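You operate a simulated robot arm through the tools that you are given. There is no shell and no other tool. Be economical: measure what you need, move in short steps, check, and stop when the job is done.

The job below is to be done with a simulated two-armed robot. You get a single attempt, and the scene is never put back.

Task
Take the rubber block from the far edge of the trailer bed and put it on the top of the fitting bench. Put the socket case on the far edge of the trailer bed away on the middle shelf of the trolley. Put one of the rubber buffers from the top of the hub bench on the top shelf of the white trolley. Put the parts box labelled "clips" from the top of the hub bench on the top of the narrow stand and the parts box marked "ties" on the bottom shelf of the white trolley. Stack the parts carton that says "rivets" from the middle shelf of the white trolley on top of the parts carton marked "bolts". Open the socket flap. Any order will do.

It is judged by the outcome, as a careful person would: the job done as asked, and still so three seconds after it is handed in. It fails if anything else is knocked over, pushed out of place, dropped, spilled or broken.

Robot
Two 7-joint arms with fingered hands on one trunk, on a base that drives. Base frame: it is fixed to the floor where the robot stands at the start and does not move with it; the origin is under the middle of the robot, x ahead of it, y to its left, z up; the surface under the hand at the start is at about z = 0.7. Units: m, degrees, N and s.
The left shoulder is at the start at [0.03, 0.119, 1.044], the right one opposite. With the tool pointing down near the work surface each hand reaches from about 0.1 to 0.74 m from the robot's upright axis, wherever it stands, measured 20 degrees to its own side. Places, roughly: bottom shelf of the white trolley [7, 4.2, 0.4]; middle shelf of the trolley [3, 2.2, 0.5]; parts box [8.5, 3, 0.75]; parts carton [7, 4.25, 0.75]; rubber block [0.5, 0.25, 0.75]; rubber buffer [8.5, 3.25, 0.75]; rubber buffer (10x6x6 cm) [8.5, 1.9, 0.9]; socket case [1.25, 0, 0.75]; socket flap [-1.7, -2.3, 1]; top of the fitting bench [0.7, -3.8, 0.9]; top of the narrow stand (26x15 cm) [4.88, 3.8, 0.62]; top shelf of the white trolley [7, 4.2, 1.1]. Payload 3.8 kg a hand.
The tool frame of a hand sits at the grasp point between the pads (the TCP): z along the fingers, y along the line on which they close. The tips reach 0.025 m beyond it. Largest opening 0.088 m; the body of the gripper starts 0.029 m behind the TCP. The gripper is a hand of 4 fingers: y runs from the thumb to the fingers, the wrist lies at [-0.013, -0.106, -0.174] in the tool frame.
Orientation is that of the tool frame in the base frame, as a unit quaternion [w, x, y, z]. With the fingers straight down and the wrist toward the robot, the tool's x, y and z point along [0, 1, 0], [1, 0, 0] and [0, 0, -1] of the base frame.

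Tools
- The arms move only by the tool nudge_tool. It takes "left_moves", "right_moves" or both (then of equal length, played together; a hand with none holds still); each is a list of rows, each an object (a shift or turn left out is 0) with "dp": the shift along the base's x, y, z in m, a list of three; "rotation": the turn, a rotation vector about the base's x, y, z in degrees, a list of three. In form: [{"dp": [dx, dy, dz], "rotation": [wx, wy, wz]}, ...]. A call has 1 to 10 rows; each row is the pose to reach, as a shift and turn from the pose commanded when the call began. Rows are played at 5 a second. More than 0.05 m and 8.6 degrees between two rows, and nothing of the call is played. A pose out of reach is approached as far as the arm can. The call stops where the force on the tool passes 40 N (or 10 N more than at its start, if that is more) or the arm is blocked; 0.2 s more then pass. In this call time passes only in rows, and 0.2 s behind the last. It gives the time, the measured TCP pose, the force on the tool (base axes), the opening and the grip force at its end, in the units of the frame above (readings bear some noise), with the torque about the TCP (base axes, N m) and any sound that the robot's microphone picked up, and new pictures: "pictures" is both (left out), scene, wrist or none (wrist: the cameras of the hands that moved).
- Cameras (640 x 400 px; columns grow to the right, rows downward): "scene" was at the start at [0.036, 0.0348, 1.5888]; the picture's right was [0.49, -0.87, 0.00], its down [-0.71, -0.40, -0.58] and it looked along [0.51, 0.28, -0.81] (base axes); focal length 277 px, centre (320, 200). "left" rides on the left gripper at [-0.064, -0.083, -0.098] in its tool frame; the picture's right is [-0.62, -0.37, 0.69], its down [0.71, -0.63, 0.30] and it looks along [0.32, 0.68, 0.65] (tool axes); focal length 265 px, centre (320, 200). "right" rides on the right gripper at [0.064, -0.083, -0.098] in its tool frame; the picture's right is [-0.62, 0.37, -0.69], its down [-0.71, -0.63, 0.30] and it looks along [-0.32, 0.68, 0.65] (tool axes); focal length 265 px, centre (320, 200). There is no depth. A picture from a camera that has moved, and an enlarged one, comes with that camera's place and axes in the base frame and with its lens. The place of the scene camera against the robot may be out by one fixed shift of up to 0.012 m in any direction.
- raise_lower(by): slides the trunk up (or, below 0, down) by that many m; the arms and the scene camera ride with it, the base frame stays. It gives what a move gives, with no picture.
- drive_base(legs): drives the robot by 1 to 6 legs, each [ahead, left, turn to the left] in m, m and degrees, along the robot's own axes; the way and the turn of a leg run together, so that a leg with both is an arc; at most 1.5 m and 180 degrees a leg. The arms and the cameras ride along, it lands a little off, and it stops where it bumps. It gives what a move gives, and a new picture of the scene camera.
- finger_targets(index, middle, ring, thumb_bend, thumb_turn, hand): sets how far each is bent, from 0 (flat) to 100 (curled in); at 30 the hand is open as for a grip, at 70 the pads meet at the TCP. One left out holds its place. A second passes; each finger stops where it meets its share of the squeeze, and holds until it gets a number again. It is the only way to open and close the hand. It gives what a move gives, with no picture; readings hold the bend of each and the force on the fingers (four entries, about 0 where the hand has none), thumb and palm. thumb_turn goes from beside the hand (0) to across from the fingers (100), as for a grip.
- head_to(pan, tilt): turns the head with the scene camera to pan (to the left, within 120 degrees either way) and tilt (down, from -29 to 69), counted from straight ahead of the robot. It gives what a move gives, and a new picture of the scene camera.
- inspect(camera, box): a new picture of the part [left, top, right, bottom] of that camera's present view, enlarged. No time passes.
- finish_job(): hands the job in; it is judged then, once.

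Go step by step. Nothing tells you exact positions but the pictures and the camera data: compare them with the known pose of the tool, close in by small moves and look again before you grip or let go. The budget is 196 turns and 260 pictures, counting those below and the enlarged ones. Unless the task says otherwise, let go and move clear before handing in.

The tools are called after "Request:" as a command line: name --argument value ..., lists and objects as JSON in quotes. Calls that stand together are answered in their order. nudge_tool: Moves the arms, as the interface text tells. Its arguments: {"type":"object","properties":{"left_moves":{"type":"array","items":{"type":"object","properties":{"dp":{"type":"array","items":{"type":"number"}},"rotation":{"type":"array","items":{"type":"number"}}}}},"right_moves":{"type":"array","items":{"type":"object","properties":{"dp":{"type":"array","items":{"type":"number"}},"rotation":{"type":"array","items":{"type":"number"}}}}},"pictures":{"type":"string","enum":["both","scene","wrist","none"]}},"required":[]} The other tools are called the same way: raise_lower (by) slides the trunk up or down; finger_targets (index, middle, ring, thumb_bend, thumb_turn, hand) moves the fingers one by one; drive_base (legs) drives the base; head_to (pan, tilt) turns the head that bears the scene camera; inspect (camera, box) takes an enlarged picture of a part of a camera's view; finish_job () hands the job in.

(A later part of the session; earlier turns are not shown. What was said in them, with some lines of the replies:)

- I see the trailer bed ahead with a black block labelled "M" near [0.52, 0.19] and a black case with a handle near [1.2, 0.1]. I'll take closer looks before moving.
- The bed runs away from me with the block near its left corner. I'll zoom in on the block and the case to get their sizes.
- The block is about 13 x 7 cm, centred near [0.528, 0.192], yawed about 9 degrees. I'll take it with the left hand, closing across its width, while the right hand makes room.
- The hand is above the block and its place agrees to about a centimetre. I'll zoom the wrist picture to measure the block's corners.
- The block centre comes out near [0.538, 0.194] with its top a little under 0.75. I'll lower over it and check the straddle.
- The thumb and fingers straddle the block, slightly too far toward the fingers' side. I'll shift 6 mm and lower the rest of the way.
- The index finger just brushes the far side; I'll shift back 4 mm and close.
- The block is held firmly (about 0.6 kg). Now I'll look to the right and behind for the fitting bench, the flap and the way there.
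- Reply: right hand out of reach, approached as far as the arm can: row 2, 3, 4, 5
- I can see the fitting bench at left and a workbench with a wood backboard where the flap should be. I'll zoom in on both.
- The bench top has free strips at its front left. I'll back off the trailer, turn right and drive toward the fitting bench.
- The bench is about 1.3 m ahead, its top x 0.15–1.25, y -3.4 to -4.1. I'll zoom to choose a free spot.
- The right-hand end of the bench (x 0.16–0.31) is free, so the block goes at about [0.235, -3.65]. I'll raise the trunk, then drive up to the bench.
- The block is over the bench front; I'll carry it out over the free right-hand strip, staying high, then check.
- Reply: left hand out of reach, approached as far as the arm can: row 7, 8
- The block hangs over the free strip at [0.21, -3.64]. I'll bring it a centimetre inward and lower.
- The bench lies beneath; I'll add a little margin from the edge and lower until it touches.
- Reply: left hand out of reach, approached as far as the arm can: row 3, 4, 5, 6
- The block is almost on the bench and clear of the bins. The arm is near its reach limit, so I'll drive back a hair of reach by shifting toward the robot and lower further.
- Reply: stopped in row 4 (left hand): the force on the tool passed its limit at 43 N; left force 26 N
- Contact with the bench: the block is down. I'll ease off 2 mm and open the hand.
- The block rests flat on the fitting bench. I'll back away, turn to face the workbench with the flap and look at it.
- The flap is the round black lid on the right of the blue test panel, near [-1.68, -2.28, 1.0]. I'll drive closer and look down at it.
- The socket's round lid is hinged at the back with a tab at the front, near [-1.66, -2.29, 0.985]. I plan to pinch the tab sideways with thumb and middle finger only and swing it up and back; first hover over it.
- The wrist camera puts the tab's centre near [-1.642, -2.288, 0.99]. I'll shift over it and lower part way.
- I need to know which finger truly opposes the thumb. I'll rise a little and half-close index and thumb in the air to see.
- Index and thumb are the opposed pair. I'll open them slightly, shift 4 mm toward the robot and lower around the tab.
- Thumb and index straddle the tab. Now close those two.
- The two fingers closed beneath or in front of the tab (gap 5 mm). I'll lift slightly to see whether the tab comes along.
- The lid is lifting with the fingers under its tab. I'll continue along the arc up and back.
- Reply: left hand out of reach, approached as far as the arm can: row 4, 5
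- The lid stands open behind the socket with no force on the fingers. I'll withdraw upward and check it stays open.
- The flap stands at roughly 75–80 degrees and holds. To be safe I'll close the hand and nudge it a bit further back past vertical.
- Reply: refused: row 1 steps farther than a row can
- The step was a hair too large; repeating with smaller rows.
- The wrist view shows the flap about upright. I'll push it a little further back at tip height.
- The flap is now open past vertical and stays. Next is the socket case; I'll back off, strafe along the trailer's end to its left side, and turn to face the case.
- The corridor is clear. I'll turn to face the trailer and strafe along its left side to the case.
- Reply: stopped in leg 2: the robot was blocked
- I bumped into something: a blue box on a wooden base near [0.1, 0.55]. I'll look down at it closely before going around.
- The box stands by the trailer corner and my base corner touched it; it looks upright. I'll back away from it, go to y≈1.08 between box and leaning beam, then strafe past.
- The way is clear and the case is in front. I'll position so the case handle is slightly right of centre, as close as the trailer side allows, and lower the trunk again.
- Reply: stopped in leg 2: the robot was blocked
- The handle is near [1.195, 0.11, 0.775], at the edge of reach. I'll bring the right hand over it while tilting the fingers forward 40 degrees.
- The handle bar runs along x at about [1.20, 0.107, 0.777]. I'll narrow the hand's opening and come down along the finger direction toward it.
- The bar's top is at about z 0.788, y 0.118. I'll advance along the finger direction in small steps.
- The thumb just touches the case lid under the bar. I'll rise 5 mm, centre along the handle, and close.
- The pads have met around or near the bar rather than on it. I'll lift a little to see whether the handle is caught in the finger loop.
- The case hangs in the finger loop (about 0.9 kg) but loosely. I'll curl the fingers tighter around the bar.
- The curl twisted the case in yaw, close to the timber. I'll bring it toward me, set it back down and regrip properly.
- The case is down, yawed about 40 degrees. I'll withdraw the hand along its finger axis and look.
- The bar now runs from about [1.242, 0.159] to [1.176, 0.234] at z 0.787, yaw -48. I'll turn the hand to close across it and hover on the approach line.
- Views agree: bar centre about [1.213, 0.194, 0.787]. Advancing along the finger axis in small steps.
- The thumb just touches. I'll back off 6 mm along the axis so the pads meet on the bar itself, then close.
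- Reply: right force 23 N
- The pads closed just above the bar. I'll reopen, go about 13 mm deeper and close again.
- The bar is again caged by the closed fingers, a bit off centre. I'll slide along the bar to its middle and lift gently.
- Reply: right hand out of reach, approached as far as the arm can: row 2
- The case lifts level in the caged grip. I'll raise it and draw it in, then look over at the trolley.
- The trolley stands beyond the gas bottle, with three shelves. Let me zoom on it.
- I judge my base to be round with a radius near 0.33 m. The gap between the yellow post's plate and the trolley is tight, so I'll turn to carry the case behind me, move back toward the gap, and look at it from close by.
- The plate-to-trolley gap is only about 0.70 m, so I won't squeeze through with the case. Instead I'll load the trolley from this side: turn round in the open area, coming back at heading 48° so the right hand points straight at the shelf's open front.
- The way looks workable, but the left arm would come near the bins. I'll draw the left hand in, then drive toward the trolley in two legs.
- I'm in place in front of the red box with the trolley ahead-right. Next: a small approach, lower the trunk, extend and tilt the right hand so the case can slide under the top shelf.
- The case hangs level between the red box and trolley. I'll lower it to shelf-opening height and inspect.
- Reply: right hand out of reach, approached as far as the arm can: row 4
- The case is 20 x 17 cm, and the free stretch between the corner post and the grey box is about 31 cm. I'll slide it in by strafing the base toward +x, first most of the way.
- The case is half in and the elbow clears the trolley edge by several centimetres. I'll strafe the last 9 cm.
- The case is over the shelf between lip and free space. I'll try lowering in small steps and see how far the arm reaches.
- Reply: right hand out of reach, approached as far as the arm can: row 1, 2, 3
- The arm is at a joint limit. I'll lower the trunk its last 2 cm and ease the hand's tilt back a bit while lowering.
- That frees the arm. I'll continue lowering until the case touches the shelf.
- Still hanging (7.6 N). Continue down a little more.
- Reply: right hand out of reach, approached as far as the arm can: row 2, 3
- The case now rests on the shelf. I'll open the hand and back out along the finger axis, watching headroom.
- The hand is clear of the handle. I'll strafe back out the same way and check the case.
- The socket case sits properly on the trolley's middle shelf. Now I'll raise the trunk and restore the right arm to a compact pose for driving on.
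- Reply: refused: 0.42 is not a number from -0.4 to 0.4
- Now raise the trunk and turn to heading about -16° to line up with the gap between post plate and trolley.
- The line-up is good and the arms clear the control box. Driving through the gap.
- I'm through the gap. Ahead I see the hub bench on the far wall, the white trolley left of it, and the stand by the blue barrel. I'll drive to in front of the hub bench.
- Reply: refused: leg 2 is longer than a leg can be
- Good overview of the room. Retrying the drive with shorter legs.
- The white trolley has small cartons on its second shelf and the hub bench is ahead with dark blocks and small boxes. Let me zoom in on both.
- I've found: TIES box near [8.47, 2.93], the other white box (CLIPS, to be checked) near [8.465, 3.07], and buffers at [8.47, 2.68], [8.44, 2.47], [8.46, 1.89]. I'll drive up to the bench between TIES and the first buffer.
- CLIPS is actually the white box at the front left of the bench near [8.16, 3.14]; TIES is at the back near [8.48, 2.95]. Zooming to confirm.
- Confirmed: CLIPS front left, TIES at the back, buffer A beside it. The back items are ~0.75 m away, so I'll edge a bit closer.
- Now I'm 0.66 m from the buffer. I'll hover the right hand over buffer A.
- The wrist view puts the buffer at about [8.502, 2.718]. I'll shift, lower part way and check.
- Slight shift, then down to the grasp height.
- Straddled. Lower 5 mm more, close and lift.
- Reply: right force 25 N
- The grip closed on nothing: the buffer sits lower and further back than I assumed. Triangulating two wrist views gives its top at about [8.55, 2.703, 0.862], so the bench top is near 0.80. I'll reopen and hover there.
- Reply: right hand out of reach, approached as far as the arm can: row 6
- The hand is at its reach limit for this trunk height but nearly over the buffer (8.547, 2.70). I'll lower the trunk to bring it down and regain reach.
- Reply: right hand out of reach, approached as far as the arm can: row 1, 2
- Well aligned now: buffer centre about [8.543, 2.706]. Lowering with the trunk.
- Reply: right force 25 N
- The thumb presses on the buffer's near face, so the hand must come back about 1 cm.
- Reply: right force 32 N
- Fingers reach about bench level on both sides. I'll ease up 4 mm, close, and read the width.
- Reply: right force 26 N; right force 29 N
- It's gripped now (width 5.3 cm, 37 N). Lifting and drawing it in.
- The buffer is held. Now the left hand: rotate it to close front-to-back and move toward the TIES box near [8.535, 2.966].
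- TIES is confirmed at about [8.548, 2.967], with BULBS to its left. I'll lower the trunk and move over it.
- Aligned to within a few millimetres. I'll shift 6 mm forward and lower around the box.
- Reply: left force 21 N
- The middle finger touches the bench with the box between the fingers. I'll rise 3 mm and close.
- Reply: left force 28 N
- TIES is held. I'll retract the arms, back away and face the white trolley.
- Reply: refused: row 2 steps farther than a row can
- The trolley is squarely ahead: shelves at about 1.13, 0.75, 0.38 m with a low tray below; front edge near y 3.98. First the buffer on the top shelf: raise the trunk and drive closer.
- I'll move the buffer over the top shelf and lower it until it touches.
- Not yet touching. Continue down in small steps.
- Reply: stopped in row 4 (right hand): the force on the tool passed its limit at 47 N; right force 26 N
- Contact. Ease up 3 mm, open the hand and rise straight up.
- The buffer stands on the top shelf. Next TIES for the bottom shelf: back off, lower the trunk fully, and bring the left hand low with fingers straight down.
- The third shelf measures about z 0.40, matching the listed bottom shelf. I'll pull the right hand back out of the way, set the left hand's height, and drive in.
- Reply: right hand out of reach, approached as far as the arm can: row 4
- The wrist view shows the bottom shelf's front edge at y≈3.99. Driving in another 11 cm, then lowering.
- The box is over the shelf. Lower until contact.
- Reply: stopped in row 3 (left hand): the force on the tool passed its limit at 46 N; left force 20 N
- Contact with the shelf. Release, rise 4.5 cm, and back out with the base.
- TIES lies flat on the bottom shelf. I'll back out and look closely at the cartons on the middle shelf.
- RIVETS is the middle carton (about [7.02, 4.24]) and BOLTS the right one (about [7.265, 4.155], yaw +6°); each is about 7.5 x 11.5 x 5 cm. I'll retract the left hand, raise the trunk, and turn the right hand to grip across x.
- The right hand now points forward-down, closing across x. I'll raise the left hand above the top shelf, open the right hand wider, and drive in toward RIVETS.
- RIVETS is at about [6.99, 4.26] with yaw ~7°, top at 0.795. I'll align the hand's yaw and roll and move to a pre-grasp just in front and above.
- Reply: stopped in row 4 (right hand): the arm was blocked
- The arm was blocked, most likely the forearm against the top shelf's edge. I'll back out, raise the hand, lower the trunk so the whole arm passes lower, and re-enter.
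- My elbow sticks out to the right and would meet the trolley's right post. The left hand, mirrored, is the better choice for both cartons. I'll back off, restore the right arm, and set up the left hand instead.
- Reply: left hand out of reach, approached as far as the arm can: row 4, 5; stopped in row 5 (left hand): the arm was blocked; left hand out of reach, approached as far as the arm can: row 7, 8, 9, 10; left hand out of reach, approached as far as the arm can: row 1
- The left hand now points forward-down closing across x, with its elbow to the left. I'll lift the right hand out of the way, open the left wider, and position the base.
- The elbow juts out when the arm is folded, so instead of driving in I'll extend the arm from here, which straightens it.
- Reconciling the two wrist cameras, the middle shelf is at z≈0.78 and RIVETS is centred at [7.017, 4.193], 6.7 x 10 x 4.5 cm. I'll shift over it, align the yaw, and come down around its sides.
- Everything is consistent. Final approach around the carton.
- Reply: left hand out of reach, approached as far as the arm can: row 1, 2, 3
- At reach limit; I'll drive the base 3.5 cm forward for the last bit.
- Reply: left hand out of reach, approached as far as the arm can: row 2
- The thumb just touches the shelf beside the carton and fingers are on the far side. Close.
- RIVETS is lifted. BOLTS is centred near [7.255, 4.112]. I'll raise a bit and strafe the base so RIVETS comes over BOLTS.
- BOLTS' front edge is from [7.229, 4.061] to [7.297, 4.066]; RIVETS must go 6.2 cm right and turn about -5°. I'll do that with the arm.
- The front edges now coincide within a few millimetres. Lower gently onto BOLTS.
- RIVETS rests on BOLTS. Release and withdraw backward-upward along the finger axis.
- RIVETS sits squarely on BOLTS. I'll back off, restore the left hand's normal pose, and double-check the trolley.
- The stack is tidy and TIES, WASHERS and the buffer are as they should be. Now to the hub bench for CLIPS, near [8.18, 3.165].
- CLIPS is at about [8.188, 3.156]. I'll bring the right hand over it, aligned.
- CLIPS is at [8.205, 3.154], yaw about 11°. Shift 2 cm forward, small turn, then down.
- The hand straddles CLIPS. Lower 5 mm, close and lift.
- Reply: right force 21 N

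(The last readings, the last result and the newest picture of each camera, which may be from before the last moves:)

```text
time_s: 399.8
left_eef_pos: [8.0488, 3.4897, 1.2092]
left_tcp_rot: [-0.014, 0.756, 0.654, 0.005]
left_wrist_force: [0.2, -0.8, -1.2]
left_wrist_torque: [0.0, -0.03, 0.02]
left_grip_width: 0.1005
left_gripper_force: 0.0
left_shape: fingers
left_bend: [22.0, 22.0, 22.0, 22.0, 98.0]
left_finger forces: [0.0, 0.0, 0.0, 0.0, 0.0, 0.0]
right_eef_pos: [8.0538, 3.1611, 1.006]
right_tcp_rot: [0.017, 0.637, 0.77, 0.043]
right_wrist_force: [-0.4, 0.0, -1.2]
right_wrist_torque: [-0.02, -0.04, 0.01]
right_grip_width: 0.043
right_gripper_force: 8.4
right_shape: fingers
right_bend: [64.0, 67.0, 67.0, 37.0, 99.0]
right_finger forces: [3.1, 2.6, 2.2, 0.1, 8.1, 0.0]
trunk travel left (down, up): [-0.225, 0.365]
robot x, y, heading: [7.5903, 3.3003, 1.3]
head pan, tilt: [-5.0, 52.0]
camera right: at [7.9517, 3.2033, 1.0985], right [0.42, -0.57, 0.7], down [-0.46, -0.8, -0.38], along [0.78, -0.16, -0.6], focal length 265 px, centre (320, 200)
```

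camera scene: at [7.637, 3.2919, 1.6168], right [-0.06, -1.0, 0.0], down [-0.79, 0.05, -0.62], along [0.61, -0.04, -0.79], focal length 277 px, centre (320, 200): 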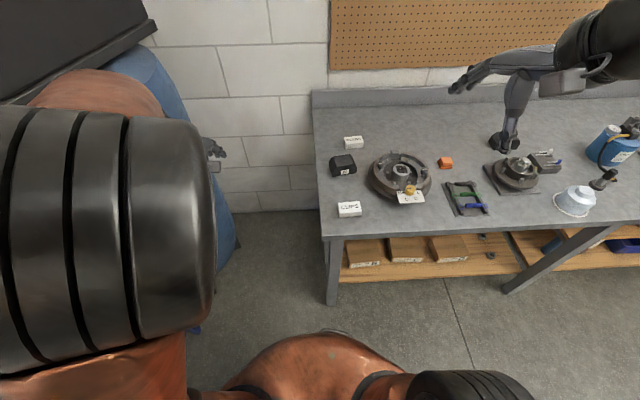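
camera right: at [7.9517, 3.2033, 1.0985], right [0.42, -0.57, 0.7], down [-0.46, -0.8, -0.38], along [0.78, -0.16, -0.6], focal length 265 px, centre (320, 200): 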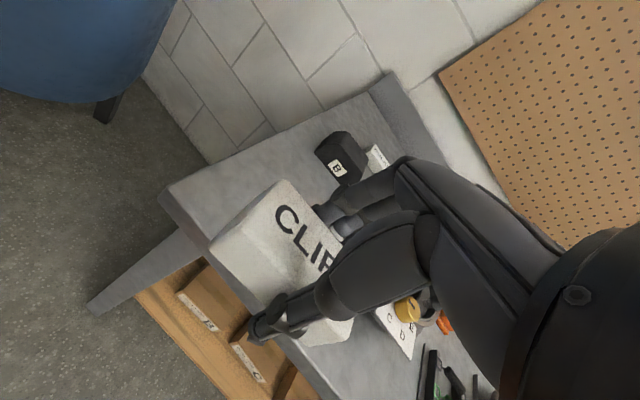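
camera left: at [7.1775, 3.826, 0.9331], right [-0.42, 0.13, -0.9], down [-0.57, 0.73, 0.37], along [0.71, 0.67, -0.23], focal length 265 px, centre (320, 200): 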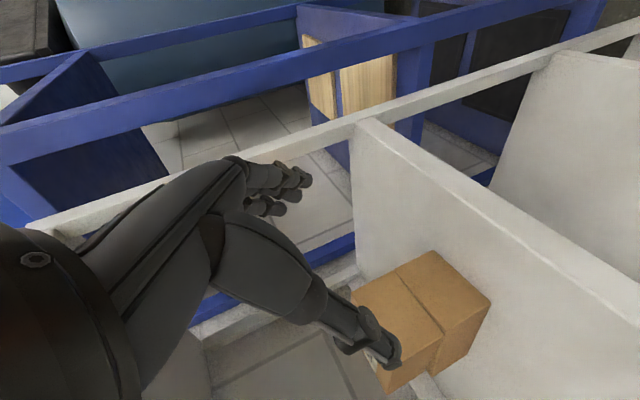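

CLIPS is held. I'll firm up the grip, then drive over to the narrow stand by the blue barrel.

Request:
finger_targets --hand "right" --index 90 --middle 90 --ring 90 --thumb_bend 85

Request:
drive_base --legs '[[-0.45, -0.5, 0], [0, 0, 88.6], [0, 1.1, 0], [0, 1.05, 0]]'

Request:
head_to --pan 0 --tilt 45

```text
time_s: 400.8
left_eef_pos: [8.0503, 3.4885, 1.2092]
left_tcp_rot: [-0.014, 0.757, 0.654, 0.005]
left_wrist_force: [0.2, 0.1, -0.6]
left_wrist_torque: [0.0, 0.05, 0.0]
left_grip_width: 0.1004
left_gripper_force: 0.1
left_shape: fingers
left_bend: [22.0, 22.0, 22.0, 22.0, 98.0]
left_finger forces: [0.0, 0.0, 0.0, 0.1, 0.0, 0.0]
right_eef_pos: [8.0553, 3.1598, 1.0066]
right_tcp_rot: [0.016, 0.636, 0.77, 0.044]
right_wrist_force: [0.2, -0.7, -1.5]
right_wrist_torque: [0.02, -0.04, 0.0]
right_grip_width: 0.0382
right_gripper_force: 22.2
right_shape: fingers
right_bend: [62.0, 67.0, 71.0, 54.0, 95.0]
right_finger forces: [8.3, 7.5, 7.1, 0.1, 22.8, 0.0]
trunk travel left (down, up): [-0.225, 0.365]
robot x, y, heading: [7.5852, 3.2974, 1.3]
head pan, tilt: [-5.0, 52.0]
```

```text
time_s: 418.5
left_eef_pos: [4.8114, 3.2537, 1.2084]
left_tcp_rot: [-0.012, 0.084, 0.996, -0.006]
left_wrist_force: [-0.5, -0.1, -0.6]
left_wrist_torque: [0.02, 0.0, 0.0]
left_grip_width: 0.1004
left_gripper_force: 0.0
left_shape: fingers
left_bend: [22.0, 22.0, 22.0, 22.0, 98.0]
left_finger forces: [0.0, 0.0, 0.0, 0.0, 0.0, 0.0]
right_eef_pos: [5.1413, 3.2515, 1.0052]
right_tcp_rot: [-0.018, -0.083, 0.995, 0.042]
right_wrist_force: [0.2, 0.4, 0.0]
right_wrist_torque: [0.05, 0.01, 0.02]
right_grip_width: 0.038
right_gripper_force: 22.3
right_shape: fingers
right_bend: [62.0, 67.0, 71.0, 54.0, 95.0]
right_finger forces: [8.1, 7.3, 7.1, 0.0, 22.4, 0.0]
trunk travel left (down, up): [-0.225, 0.365]
robot x, y, heading: [4.9962, 2.7873, 90.3]
head pan, tilt: [-5.0, 52.0]
camera scene: at [4.9914, 2.8438, 1.6167], right [1.0, -0.08, 0.0], down [-0.07, -0.79, -0.62], along [0.05, 0.61, -0.79], focal length 277 px, centre (320, 200)
```

scene: 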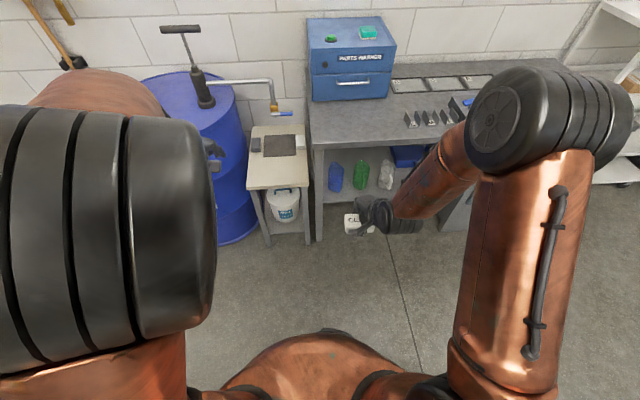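

```text
time_s: 419.2
left_eef_pos: [4.8121, 3.2542, 1.2084]
left_tcp_rot: [-0.014, 0.084, 0.996, -0.007]
left_wrist_force: [-1.0, -0.6, -0.2]
left_wrist_torque: [-0.01, -0.01, 0.03]
left_grip_width: 0.1004
left_gripper_force: 0.1
left_shape: fingers
left_bend: [22.0, 22.0, 22.0, 22.0, 98.0]
left_finger forces: [0.1, 0.2, 0.0, 0.1, 0.0, 0.0]
right_eef_pos: [5.1406, 3.2526, 1.005]
right_tcp_rot: [-0.019, -0.083, 0.995, 0.043]
right_wrist_force: [0.8, 0.1, -0.6]
right_wrist_torque: [-0.01, -0.01, -0.02]
right_grip_width: 0.038
right_gripper_force: 22.0
right_shape: fingers
right_bend: [62.0, 67.0, 71.0, 54.0, 95.0]
right_finger forces: [8.1, 7.4, 7.2, 0.0, 22.5, 0.1]
trunk travel left (down, up): [-0.225, 0.365]
robot x, y, heading: [4.9914, 2.7896, 90.0]
head pan, tilt: [0.0, 45.0]
camera scene: at [4.9854, 2.8503, 1.6262], right [1.0, 0.0, 0.0], down [0.0, -0.71, -0.71], along [0.0, 0.71, -0.71], focal length 277 px, centre (320, 200)
```

scene: 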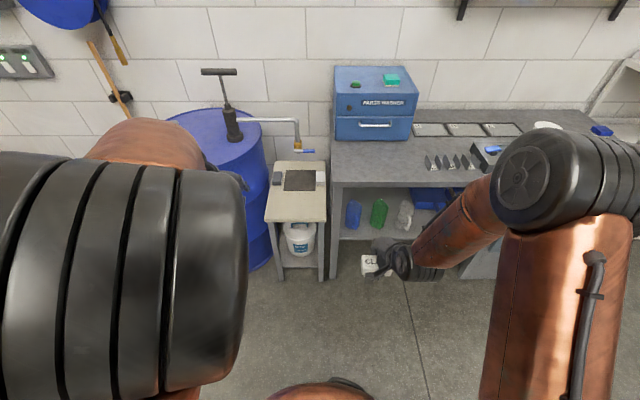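

The stand is ahead-left: its back half carries a pad and small items, and its front half is free. Zooming in.

Request:
inspect --camera "scene" --box '[230, 130, 370, 240]'

```text
3.64 times, centred on (300, 185) of scene
camera zoom: at [4.9854, 2.8503, 1.6262], right [1.0, 0.0, 0.0], down [0.0, -0.71, -0.71], along [0.0, 0.71, -0.71], focal length 1009 px, centre (393, 254)
```

zoom: 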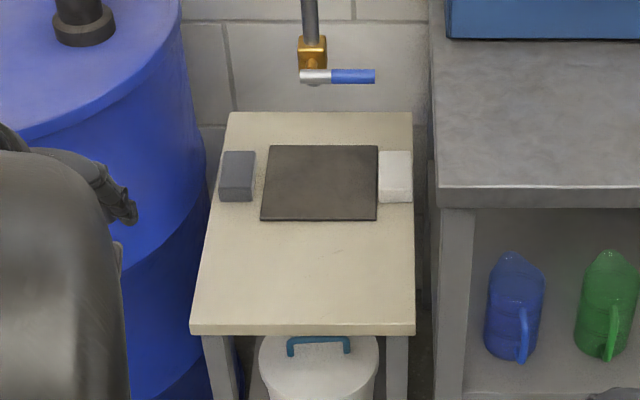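

The free front strip is centred at about [4.88, 3.80]. I'll pull the left hand back, lower the trunk, and drive so the right hand comes over that strip.

Request:
nudge_tool --left_moves '[{"dp": [0.02, -0.03, 0]}, {"dp": [0.04, -0.06, 0]}, {"dp": [0.06, -0.09, 0]}, {"dp": [0.06, -0.12, 0]}]' --pictures "none"

Request:
raise_lower --by -0.12

Request:
drive_base --legs '[[0, 0.22, 0], [0.47, 0, 0]]'

Request:
inspect --camera "right" --box '[0, 0, 640, 400]'

```text
time_s: 420.3
left_eef_pos: [4.8241, 3.1368, 1.1903]
left_tcp_rot: [0.037, 0.01, 0.999, -0.034]
left_wrist_force: [1.2, -0.3, 0.1]
left_wrist_torque: [0.0, 0.02, 0.02]
left_grip_width: 0.1003
left_gripper_force: 0.1
left_shape: fingers
left_bend: [22.0, 22.0, 22.0, 22.0, 98.0]
left_finger forces: [0.0, 0.1, 0.0, 0.0, 0.0, 0.0]
right_eef_pos: [5.1398, 3.2515, 1.0041]
right_tcp_rot: [-0.019, -0.084, 0.995, 0.042]
right_wrist_force: [0.1, 0.6, -1.1]
right_wrist_torque: [-0.02, 0.01, 0.02]
right_grip_width: 0.0383
right_gripper_force: 22.2
right_shape: fingers
right_bend: [62.0, 67.0, 71.0, 54.0, 95.0]
right_finger forces: [8.1, 7.4, 7.0, 0.0, 22.5, 0.0]
trunk travel left (down, up): [-0.225, 0.365]
robot x, y, heading: [4.9938, 2.7901, 90.3]
head pan, tilt: [0.0, 45.0]
stopped in row 4 (left hand): the arm was blocked; the commanded pose is now the measured one
```

```text
time_s: 421.8
left_eef_pos: [4.8245, 3.1371, 1.0699]
left_tcp_rot: [0.037, 0.012, 0.999, -0.036]
left_wrist_force: [-0.3, -0.1, 0.7]
left_wrist_torque: [0.03, -0.03, 0.0]
left_grip_width: 0.1004
left_gripper_force: 0.1
left_shape: fingers
left_bend: [22.0, 22.0, 22.0, 22.0, 98.0]
left_finger forces: [0.1, 0.0, 0.1, 0.0, 0.0, 0.1]
right_eef_pos: [5.141, 3.2512, 0.8851]
right_tcp_rot: [-0.019, -0.083, 0.995, 0.043]
right_wrist_force: [-0.8, 0.3, -0.4]
right_wrist_torque: [0.0, 0.04, -0.01]
right_grip_width: 0.0379
right_gripper_force: 22.5
right_shape: fingers
right_bend: [62.0, 67.0, 71.0, 54.0, 95.0]
right_finger forces: [8.2, 7.4, 7.0, 0.0, 22.5, 0.0]
trunk travel left (down, up): [-0.105, 0.485]
robot x, y, heading: [4.9942, 2.787, 89.9]
head pan, tilt: [0.0, 45.0]
```

```text
time_s: 425.9
left_eef_pos: [4.6042, 3.5979, 1.07]
left_tcp_rot: [0.036, 0.012, 0.999, -0.037]
left_wrist_force: [0.0, -0.5, -0.7]
left_wrist_torque: [-0.01, 0.03, 0.01]
left_grip_width: 0.1003
left_gripper_force: 0.0
left_shape: fingers
left_bend: [22.0, 22.0, 22.0, 22.0, 98.0]
left_finger forces: [0.1, 0.0, 0.0, 0.1, 0.0, 0.0]
right_eef_pos: [4.9213, 3.712, 0.8846]
right_tcp_rot: [-0.017, -0.081, 0.996, 0.042]
right_wrist_force: [-0.6, -1.0, -0.8]
right_wrist_torque: [0.0, -0.01, 0.0]
right_grip_width: 0.0382
right_gripper_force: 22.7
right_shape: fingers
right_bend: [62.0, 67.0, 71.0, 54.0, 95.0]
right_finger forces: [8.1, 7.5, 7.1, 0.0, 22.6, 0.0]
trunk travel left (down, up): [-0.105, 0.485]
robot x, y, heading: [4.7738, 3.2524, 89.8]
head pan, tilt: [0.0, 45.0]
camera scene: at [4.7637, 3.3107, 1.5062], right [1.0, 0.0, 0.0], down [0.0, -0.71, -0.71], along [0.0, 0.71, -0.71], focal length 277 px, centre (320, 200)
```

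scene: 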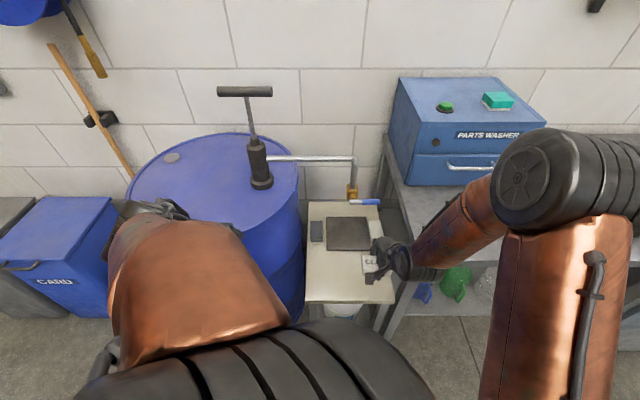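

```text
1.00 times, centred on (320, 200) of right (not enlarged: the box is as wide or as high as the picture)
camera zoom: at [4.8751, 3.6101, 0.9777], right [0.58, 0.41, 0.7], down [0.79, -0.48, -0.38], along [0.18, 0.78, -0.6], focal length 265 px, centre (320, 200)
```

zoom: 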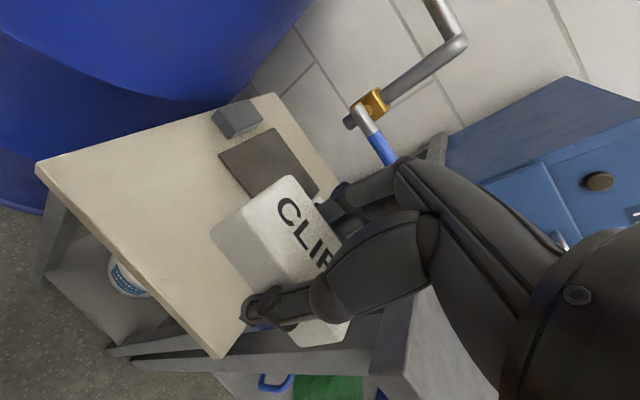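

The stand's top front edge runs x 4.73–5.02 at y 3.72, z 0.62. I'll move CLIPS to [4.875, 3.795] and lower.

Request:
nudge_tool --right_moves '[{"dp": [-0.015, 0.03, -0.02]}, {"dp": [-0.03, 0.06, -0.04]}, {"dp": [-0.046, 0.083, -0.07]}, {"dp": [-0.046, 0.083, -0.11]}, {"dp": [-0.046, 0.083, -0.15]}, {"dp": [-0.046, 0.083, -0.18]}, {"dp": [-0.046, 0.083, -0.195]}]' --pictures "wrist"

```text
time_s: 427.4
left_eef_pos: [4.6044, 3.5975, 1.0715]
left_tcp_rot: [0.036, 0.012, 0.999, -0.035]
left_wrist_force: [0.7, 0.8, -0.2]
left_wrist_torque: [0.02, -0.01, 0.0]
left_grip_width: 0.1004
left_gripper_force: 0.1
left_shape: fingers
left_bend: [22.0, 22.0, 22.0, 22.0, 98.0]
left_finger forces: [0.1, 0.0, 0.0, 0.1, 0.0, 0.0]
right_eef_pos: [4.8761, 3.7937, 0.6889]
right_tcp_rot: [-0.02, -0.081, 0.996, 0.043]
right_wrist_force: [0.9, -0.6, -0.8]
right_wrist_torque: [0.0, 0.0, 0.01]
right_grip_width: 0.0379
right_gripper_force: 22.9
right_shape: fingers
right_bend: [62.0, 67.0, 71.0, 54.0, 95.0]
right_finger forces: [8.1, 7.4, 7.0, 0.0, 22.5, 0.0]
trunk travel left (down, up): [-0.105, 0.485]
robot x, y, heading: [4.7729, 3.2527, 89.8]
head pan, tilt: [0.0, 45.0]
camera right: at [4.8302, 3.693, 0.7816], right [0.58, 0.41, 0.7], down [0.79, -0.48, -0.38], along [0.18, 0.78, -0.6], focal length 265 px, centre (320, 200)
```

right: 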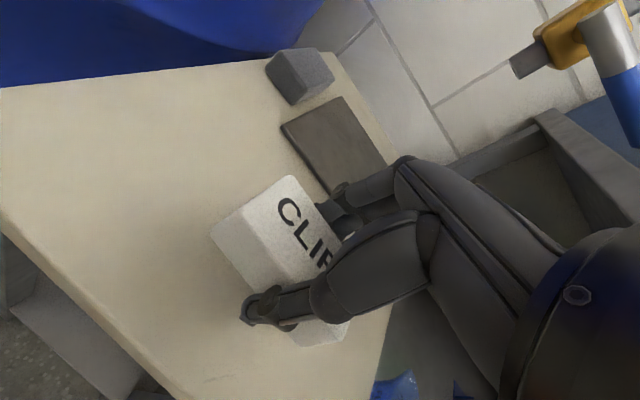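

Good position. Lower until contact.

Request:
nudge_tool --right_moves '[{"dp": [0, -0.004, -0.006]}, {"dp": [0, -0.004, -0.012]}, {"dp": [0, -0.004, -0.018]}, {"dp": [0, -0.004, -0.024]}, {"dp": [0, -0.004, -0.03]}, {"dp": [0, -0.004, -0.036]}]' --pictures "none"

```text
time_s: 428.9
left_eef_pos: [4.6045, 3.5966, 1.0708]
left_tcp_rot: [0.038, 0.012, 0.999, -0.035]
left_wrist_force: [0.0, 0.9, 0.3]
left_wrist_torque: [0.02, -0.05, 0.02]
left_grip_width: 0.1004
left_gripper_force: 0.1
left_shape: fingers
left_bend: [22.0, 22.0, 22.0, 22.0, 98.0]
left_finger forces: [0.0, 0.0, 0.1, 0.0, 0.0, 0.1]
right_eef_pos: [4.8744, 3.7897, 0.6533]
right_tcp_rot: [-0.019, -0.081, 0.996, 0.042]
right_wrist_force: [-1.0, 0.0, -1.4]
right_wrist_torque: [-0.01, 0.0, 0.01]
right_grip_width: 0.0378
right_gripper_force: 22.4
right_shape: fingers
right_bend: [62.0, 67.0, 71.0, 54.0, 95.0]
right_finger forces: [8.1, 7.4, 7.1, 0.0, 22.4, 0.0]
trunk travel left (down, up): [-0.105, 0.485]
robot x, y, heading: [4.7757, 3.2495, 90.3]
head pan, tilt: [0.0, 45.0]
```

Still free. Continue down.

Request:
nudge_tool --right_moves '[{"dp": [0, 0, -0.005]}, {"dp": [0, 0, -0.01]}, {"dp": [0, 0, -0.015]}, {"dp": [0, 0, -0.02]}, {"dp": [0, 0, -0.025]}, {"dp": [0, 0, -0.03]}]' --pictures "wrist"

```text
time_s: 429.6
left_eef_pos: [4.6054, 3.5954, 1.071]
left_tcp_rot: [0.037, 0.012, 0.999, -0.036]
left_wrist_force: [1.8, 0.7, 0.2]
left_wrist_torque: [0.0, -0.01, 0.04]
left_grip_width: 0.1005
left_gripper_force: 0.1
left_shape: fingers
left_bend: [22.0, 22.0, 22.0, 22.0, 98.0]
left_finger forces: [0.0, 0.0, 0.1, 0.0, 0.0, 0.1]
right_eef_pos: [4.8728, 3.7952, 0.6475]
right_tcp_rot: [-0.021, -0.082, 0.995, 0.052]
right_wrist_force: [0.4, -4.5, 21.1]
right_wrist_torque: [-1.14, -0.12, -0.05]
right_grip_width: 0.0385
right_gripper_force: 28.8
right_shape: fingers
right_bend: [71.0, 71.0, 71.0, 54.0, 95.0]
right_finger forces: [6.5, 5.9, 5.7, 0.1, 39.4, 0.0]
trunk travel left (down, up): [-0.105, 0.485]
robot x, y, heading: [4.771, 3.2482, 90.3]
head pan, tilt: [0.0, 45.0]
stopped in row 3 (right hand): the force on the tool passed its limit at 46 N (the readings are from after the stop); the commanded pose is now the measured one
camera right: at [4.8272, 3.6925, 0.7396], right [0.59, 0.39, 0.71], down [0.79, -0.47, -0.39], along [0.18, 0.79, -0.59], focal length 265 px, centre (320, 200)
```

right: 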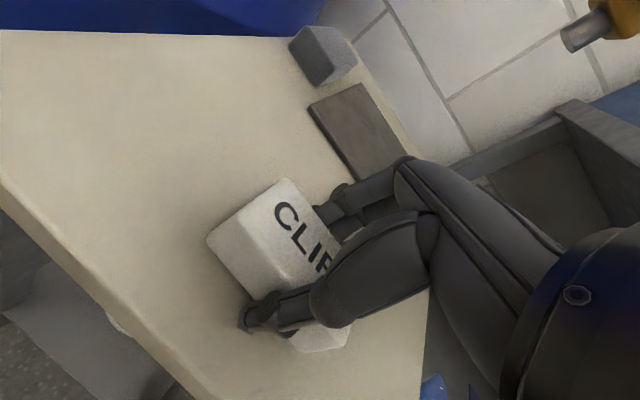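

Contact. Ease up 2 mm, open, and rise.

Request:
nudge_tool --right_moves '[{"dp": [0, -0.002, 0.002]}]' --pictures "none"

Request:
finger_targets --hand "right" --index 30 --middle 30 --ring 30 --thumb_bend 30

Request:
nudge_tool --right_moves '[{"dp": [0, 0, 0.02]}, {"dp": [0, 0, 0.05]}, {"dp": [0, 0, 0.09]}, {"dp": [0, -0.02, 0.13]}, {"dp": [0, -0.05, 0.17]}]' --pictures "wrist"

```text
time_s: 430.0
left_eef_pos: [4.6025, 3.5966, 1.0701]
left_tcp_rot: [0.036, 0.012, 0.999, -0.035]
left_wrist_force: [0.2, -0.2, -0.1]
left_wrist_torque: [0.03, 0.02, -0.04]
left_grip_width: 0.1001
left_gripper_force: 0.1
left_shape: fingers
left_bend: [22.0, 22.0, 22.0, 22.0, 98.0]
left_finger forces: [0.0, 0.1, 0.0, 0.0, 0.0, 0.0]
right_eef_pos: [4.8731, 3.7927, 0.649]
right_tcp_rot: [-0.019, -0.08, 0.995, 0.051]
right_wrist_force: [1.1, 3.6, 9.6]
right_wrist_torque: [-0.33, -0.07, 0.04]
right_grip_width: 0.0378
right_gripper_force: 29.0
right_shape: fingers
right_bend: [71.0, 71.0, 71.0, 56.0, 95.0]
right_finger forces: [8.4, 7.8, 7.7, 0.1, 34.1, 0.0]
trunk travel left (down, up): [-0.105, 0.485]
robot x, y, heading: [4.7703, 3.2474, 90.0]
head pan, tilt: [0.0, 45.0]
```

```text
time_s: 431.0
left_eef_pos: [4.6036, 3.5955, 1.0713]
left_tcp_rot: [0.037, 0.012, 0.999, -0.035]
left_wrist_force: [0.1, -0.2, 0.1]
left_wrist_torque: [-0.01, 0.03, -0.01]
left_grip_width: 0.1005
left_gripper_force: 0.1
left_shape: fingers
left_bend: [22.0, 22.0, 22.0, 22.0, 98.0]
left_finger forces: [0.1, 0.0, 0.0, 0.0, 0.0, 0.0]
right_eef_pos: [4.8737, 3.7926, 0.6479]
right_tcp_rot: [-0.02, -0.082, 0.995, 0.048]
right_wrist_force: [-0.5, 0.8, 2.3]
right_wrist_torque: [-0.09, 0.01, -0.02]
right_grip_width: 0.0825
right_gripper_force: 1.4
right_shape: fingers
right_bend: [30.0, 30.0, 30.0, 32.0, 95.0]
right_finger forces: [0.0, 0.0, 0.0, 0.0, 2.5, 0.0]
trunk travel left (down, up): [-0.105, 0.485]
robot x, y, heading: [4.7657, 3.2514, 89.7]
head pan, tilt: [0.0, 45.0]
```

```text
time_s: 432.2
left_eef_pos: [4.6027, 3.5971, 1.0706]
left_tcp_rot: [0.037, 0.012, 0.999, -0.035]
left_wrist_force: [0.0, -0.7, -0.5]
left_wrist_torque: [0.02, -0.01, 0.0]
left_grip_width: 0.1003
left_gripper_force: 0.1
left_shape: fingers
left_bend: [22.0, 22.0, 22.0, 22.0, 98.0]
left_finger forces: [0.1, 0.0, 0.1, 0.0, 0.0, 0.0]
right_eef_pos: [4.8782, 3.7436, 0.8168]
right_tcp_rot: [-0.019, -0.081, 0.995, 0.049]
right_wrist_force: [0.3, 0.6, 0.3]
right_wrist_torque: [0.03, 0.01, 0.01]
right_grip_width: 0.0846
right_gripper_force: 0.1
right_shape: fingers
right_bend: [30.0, 30.0, 30.0, 30.0, 95.0]
right_finger forces: [0.0, 0.0, 0.1, 0.0, 0.0, 0.1]
trunk travel left (down, up): [-0.105, 0.485]
robot x, y, heading: [4.7725, 3.2489, 89.9]
head pan, tilt: [0.0, 45.0]
camera right: at [4.8323, 3.6409, 0.908], right [0.58, 0.4, 0.71], down [0.79, -0.47, -0.39], along [0.18, 0.79, -0.59], focal length 265 px, centre (320, 200)
```

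right: 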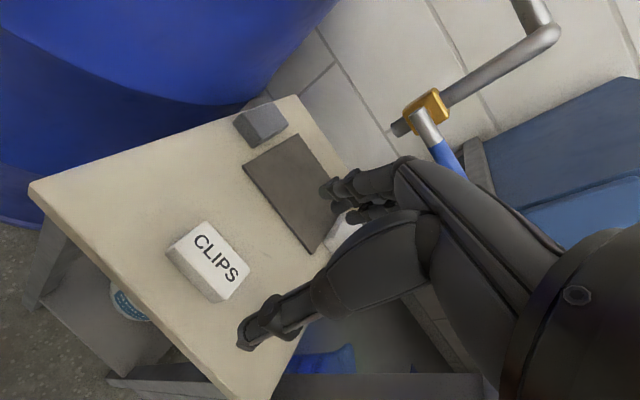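

CLIPS lies flat on the stand. I'll back clear; all parts of the job are then done.

Request:
drive_base --legs '[[-0.4, 0, 0]]'

```text
time_s: 434.7
left_eef_pos: [4.6018, 3.1918, 1.0716]
left_tcp_rot: [0.037, 0.009, 0.999, -0.035]
left_wrist_force: [-0.1, -0.3, -0.4]
left_wrist_torque: [0.01, -0.01, 0.0]
left_grip_width: 0.1003
left_gripper_force: 0.0
left_shape: fingers
left_bend: [22.0, 22.0, 22.0, 22.0, 98.0]
left_finger forces: [0.1, 0.0, 0.0, 0.0, 0.1, 0.0]
right_eef_pos: [4.8765, 3.3411, 0.8163]
right_tcp_rot: [-0.02, -0.084, 0.995, 0.049]
right_wrist_force: [0.0, 0.7, 0.8]
right_wrist_torque: [-0.02, 0.0, 0.01]
right_grip_width: 0.0847
right_gripper_force: 0.1
right_shape: fingers
right_bend: [30.0, 30.0, 30.0, 30.0, 95.0]
right_finger forces: [0.0, 0.0, 0.0, 0.1, 0.1, 0.0]
trunk travel left (down, up): [-0.105, 0.485]
robot x, y, heading: [4.7752, 2.8454, 90.5]
head pan, tilt: [0.0, 45.0]
camera scene: at [4.7638, 2.9051, 1.5063], right [1.0, 0.0, 0.0], down [0.0, -0.71, -0.71], along [0.0, 0.71, -0.71], focal length 277 px, centre (320, 200)
```

scene: 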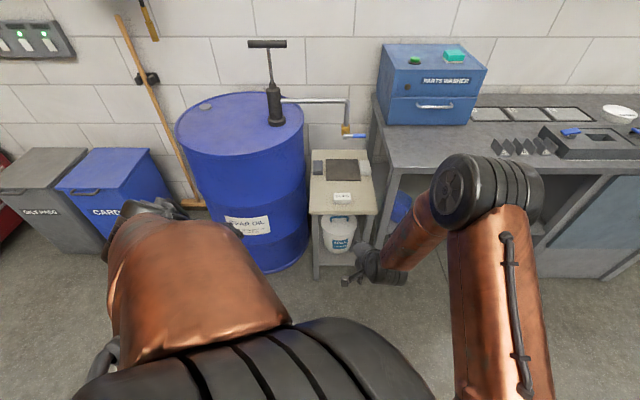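

Everything is placed, both hands are empty and clear, so I'm handing the job in.

Request:
finish_job

```text
The job is handed in.
```

I did every item on the list and handed the job in.

- **Rubber block:** it is on top of the fitting bench.
- **Socket case:** it is on the middle shelf of the trolley.
- **Rubber buffer:** one is on the top shelf of the white trolley.
- **"Clips" box:** it is on the narrow stand.
- **"Ties" box:** it is on the white trolley's bottom shelf. I took that to be the shelf at about 0.4 m, matching the listed height, although there is a lower tray beneath it.
- **"Rivets" carton:** it is stacked on the "bolts" carton.
- **Socket flap:** it is open past upright and held there after I let go.

Along the way the base bumped a stool carrying a blue box near the trailer corner. It also stopped against the trailer side, and the right arm was blocked once at the white trolley. In later pictures nothing looked knocked over or shifted, but I made no separate check of the exact positions.
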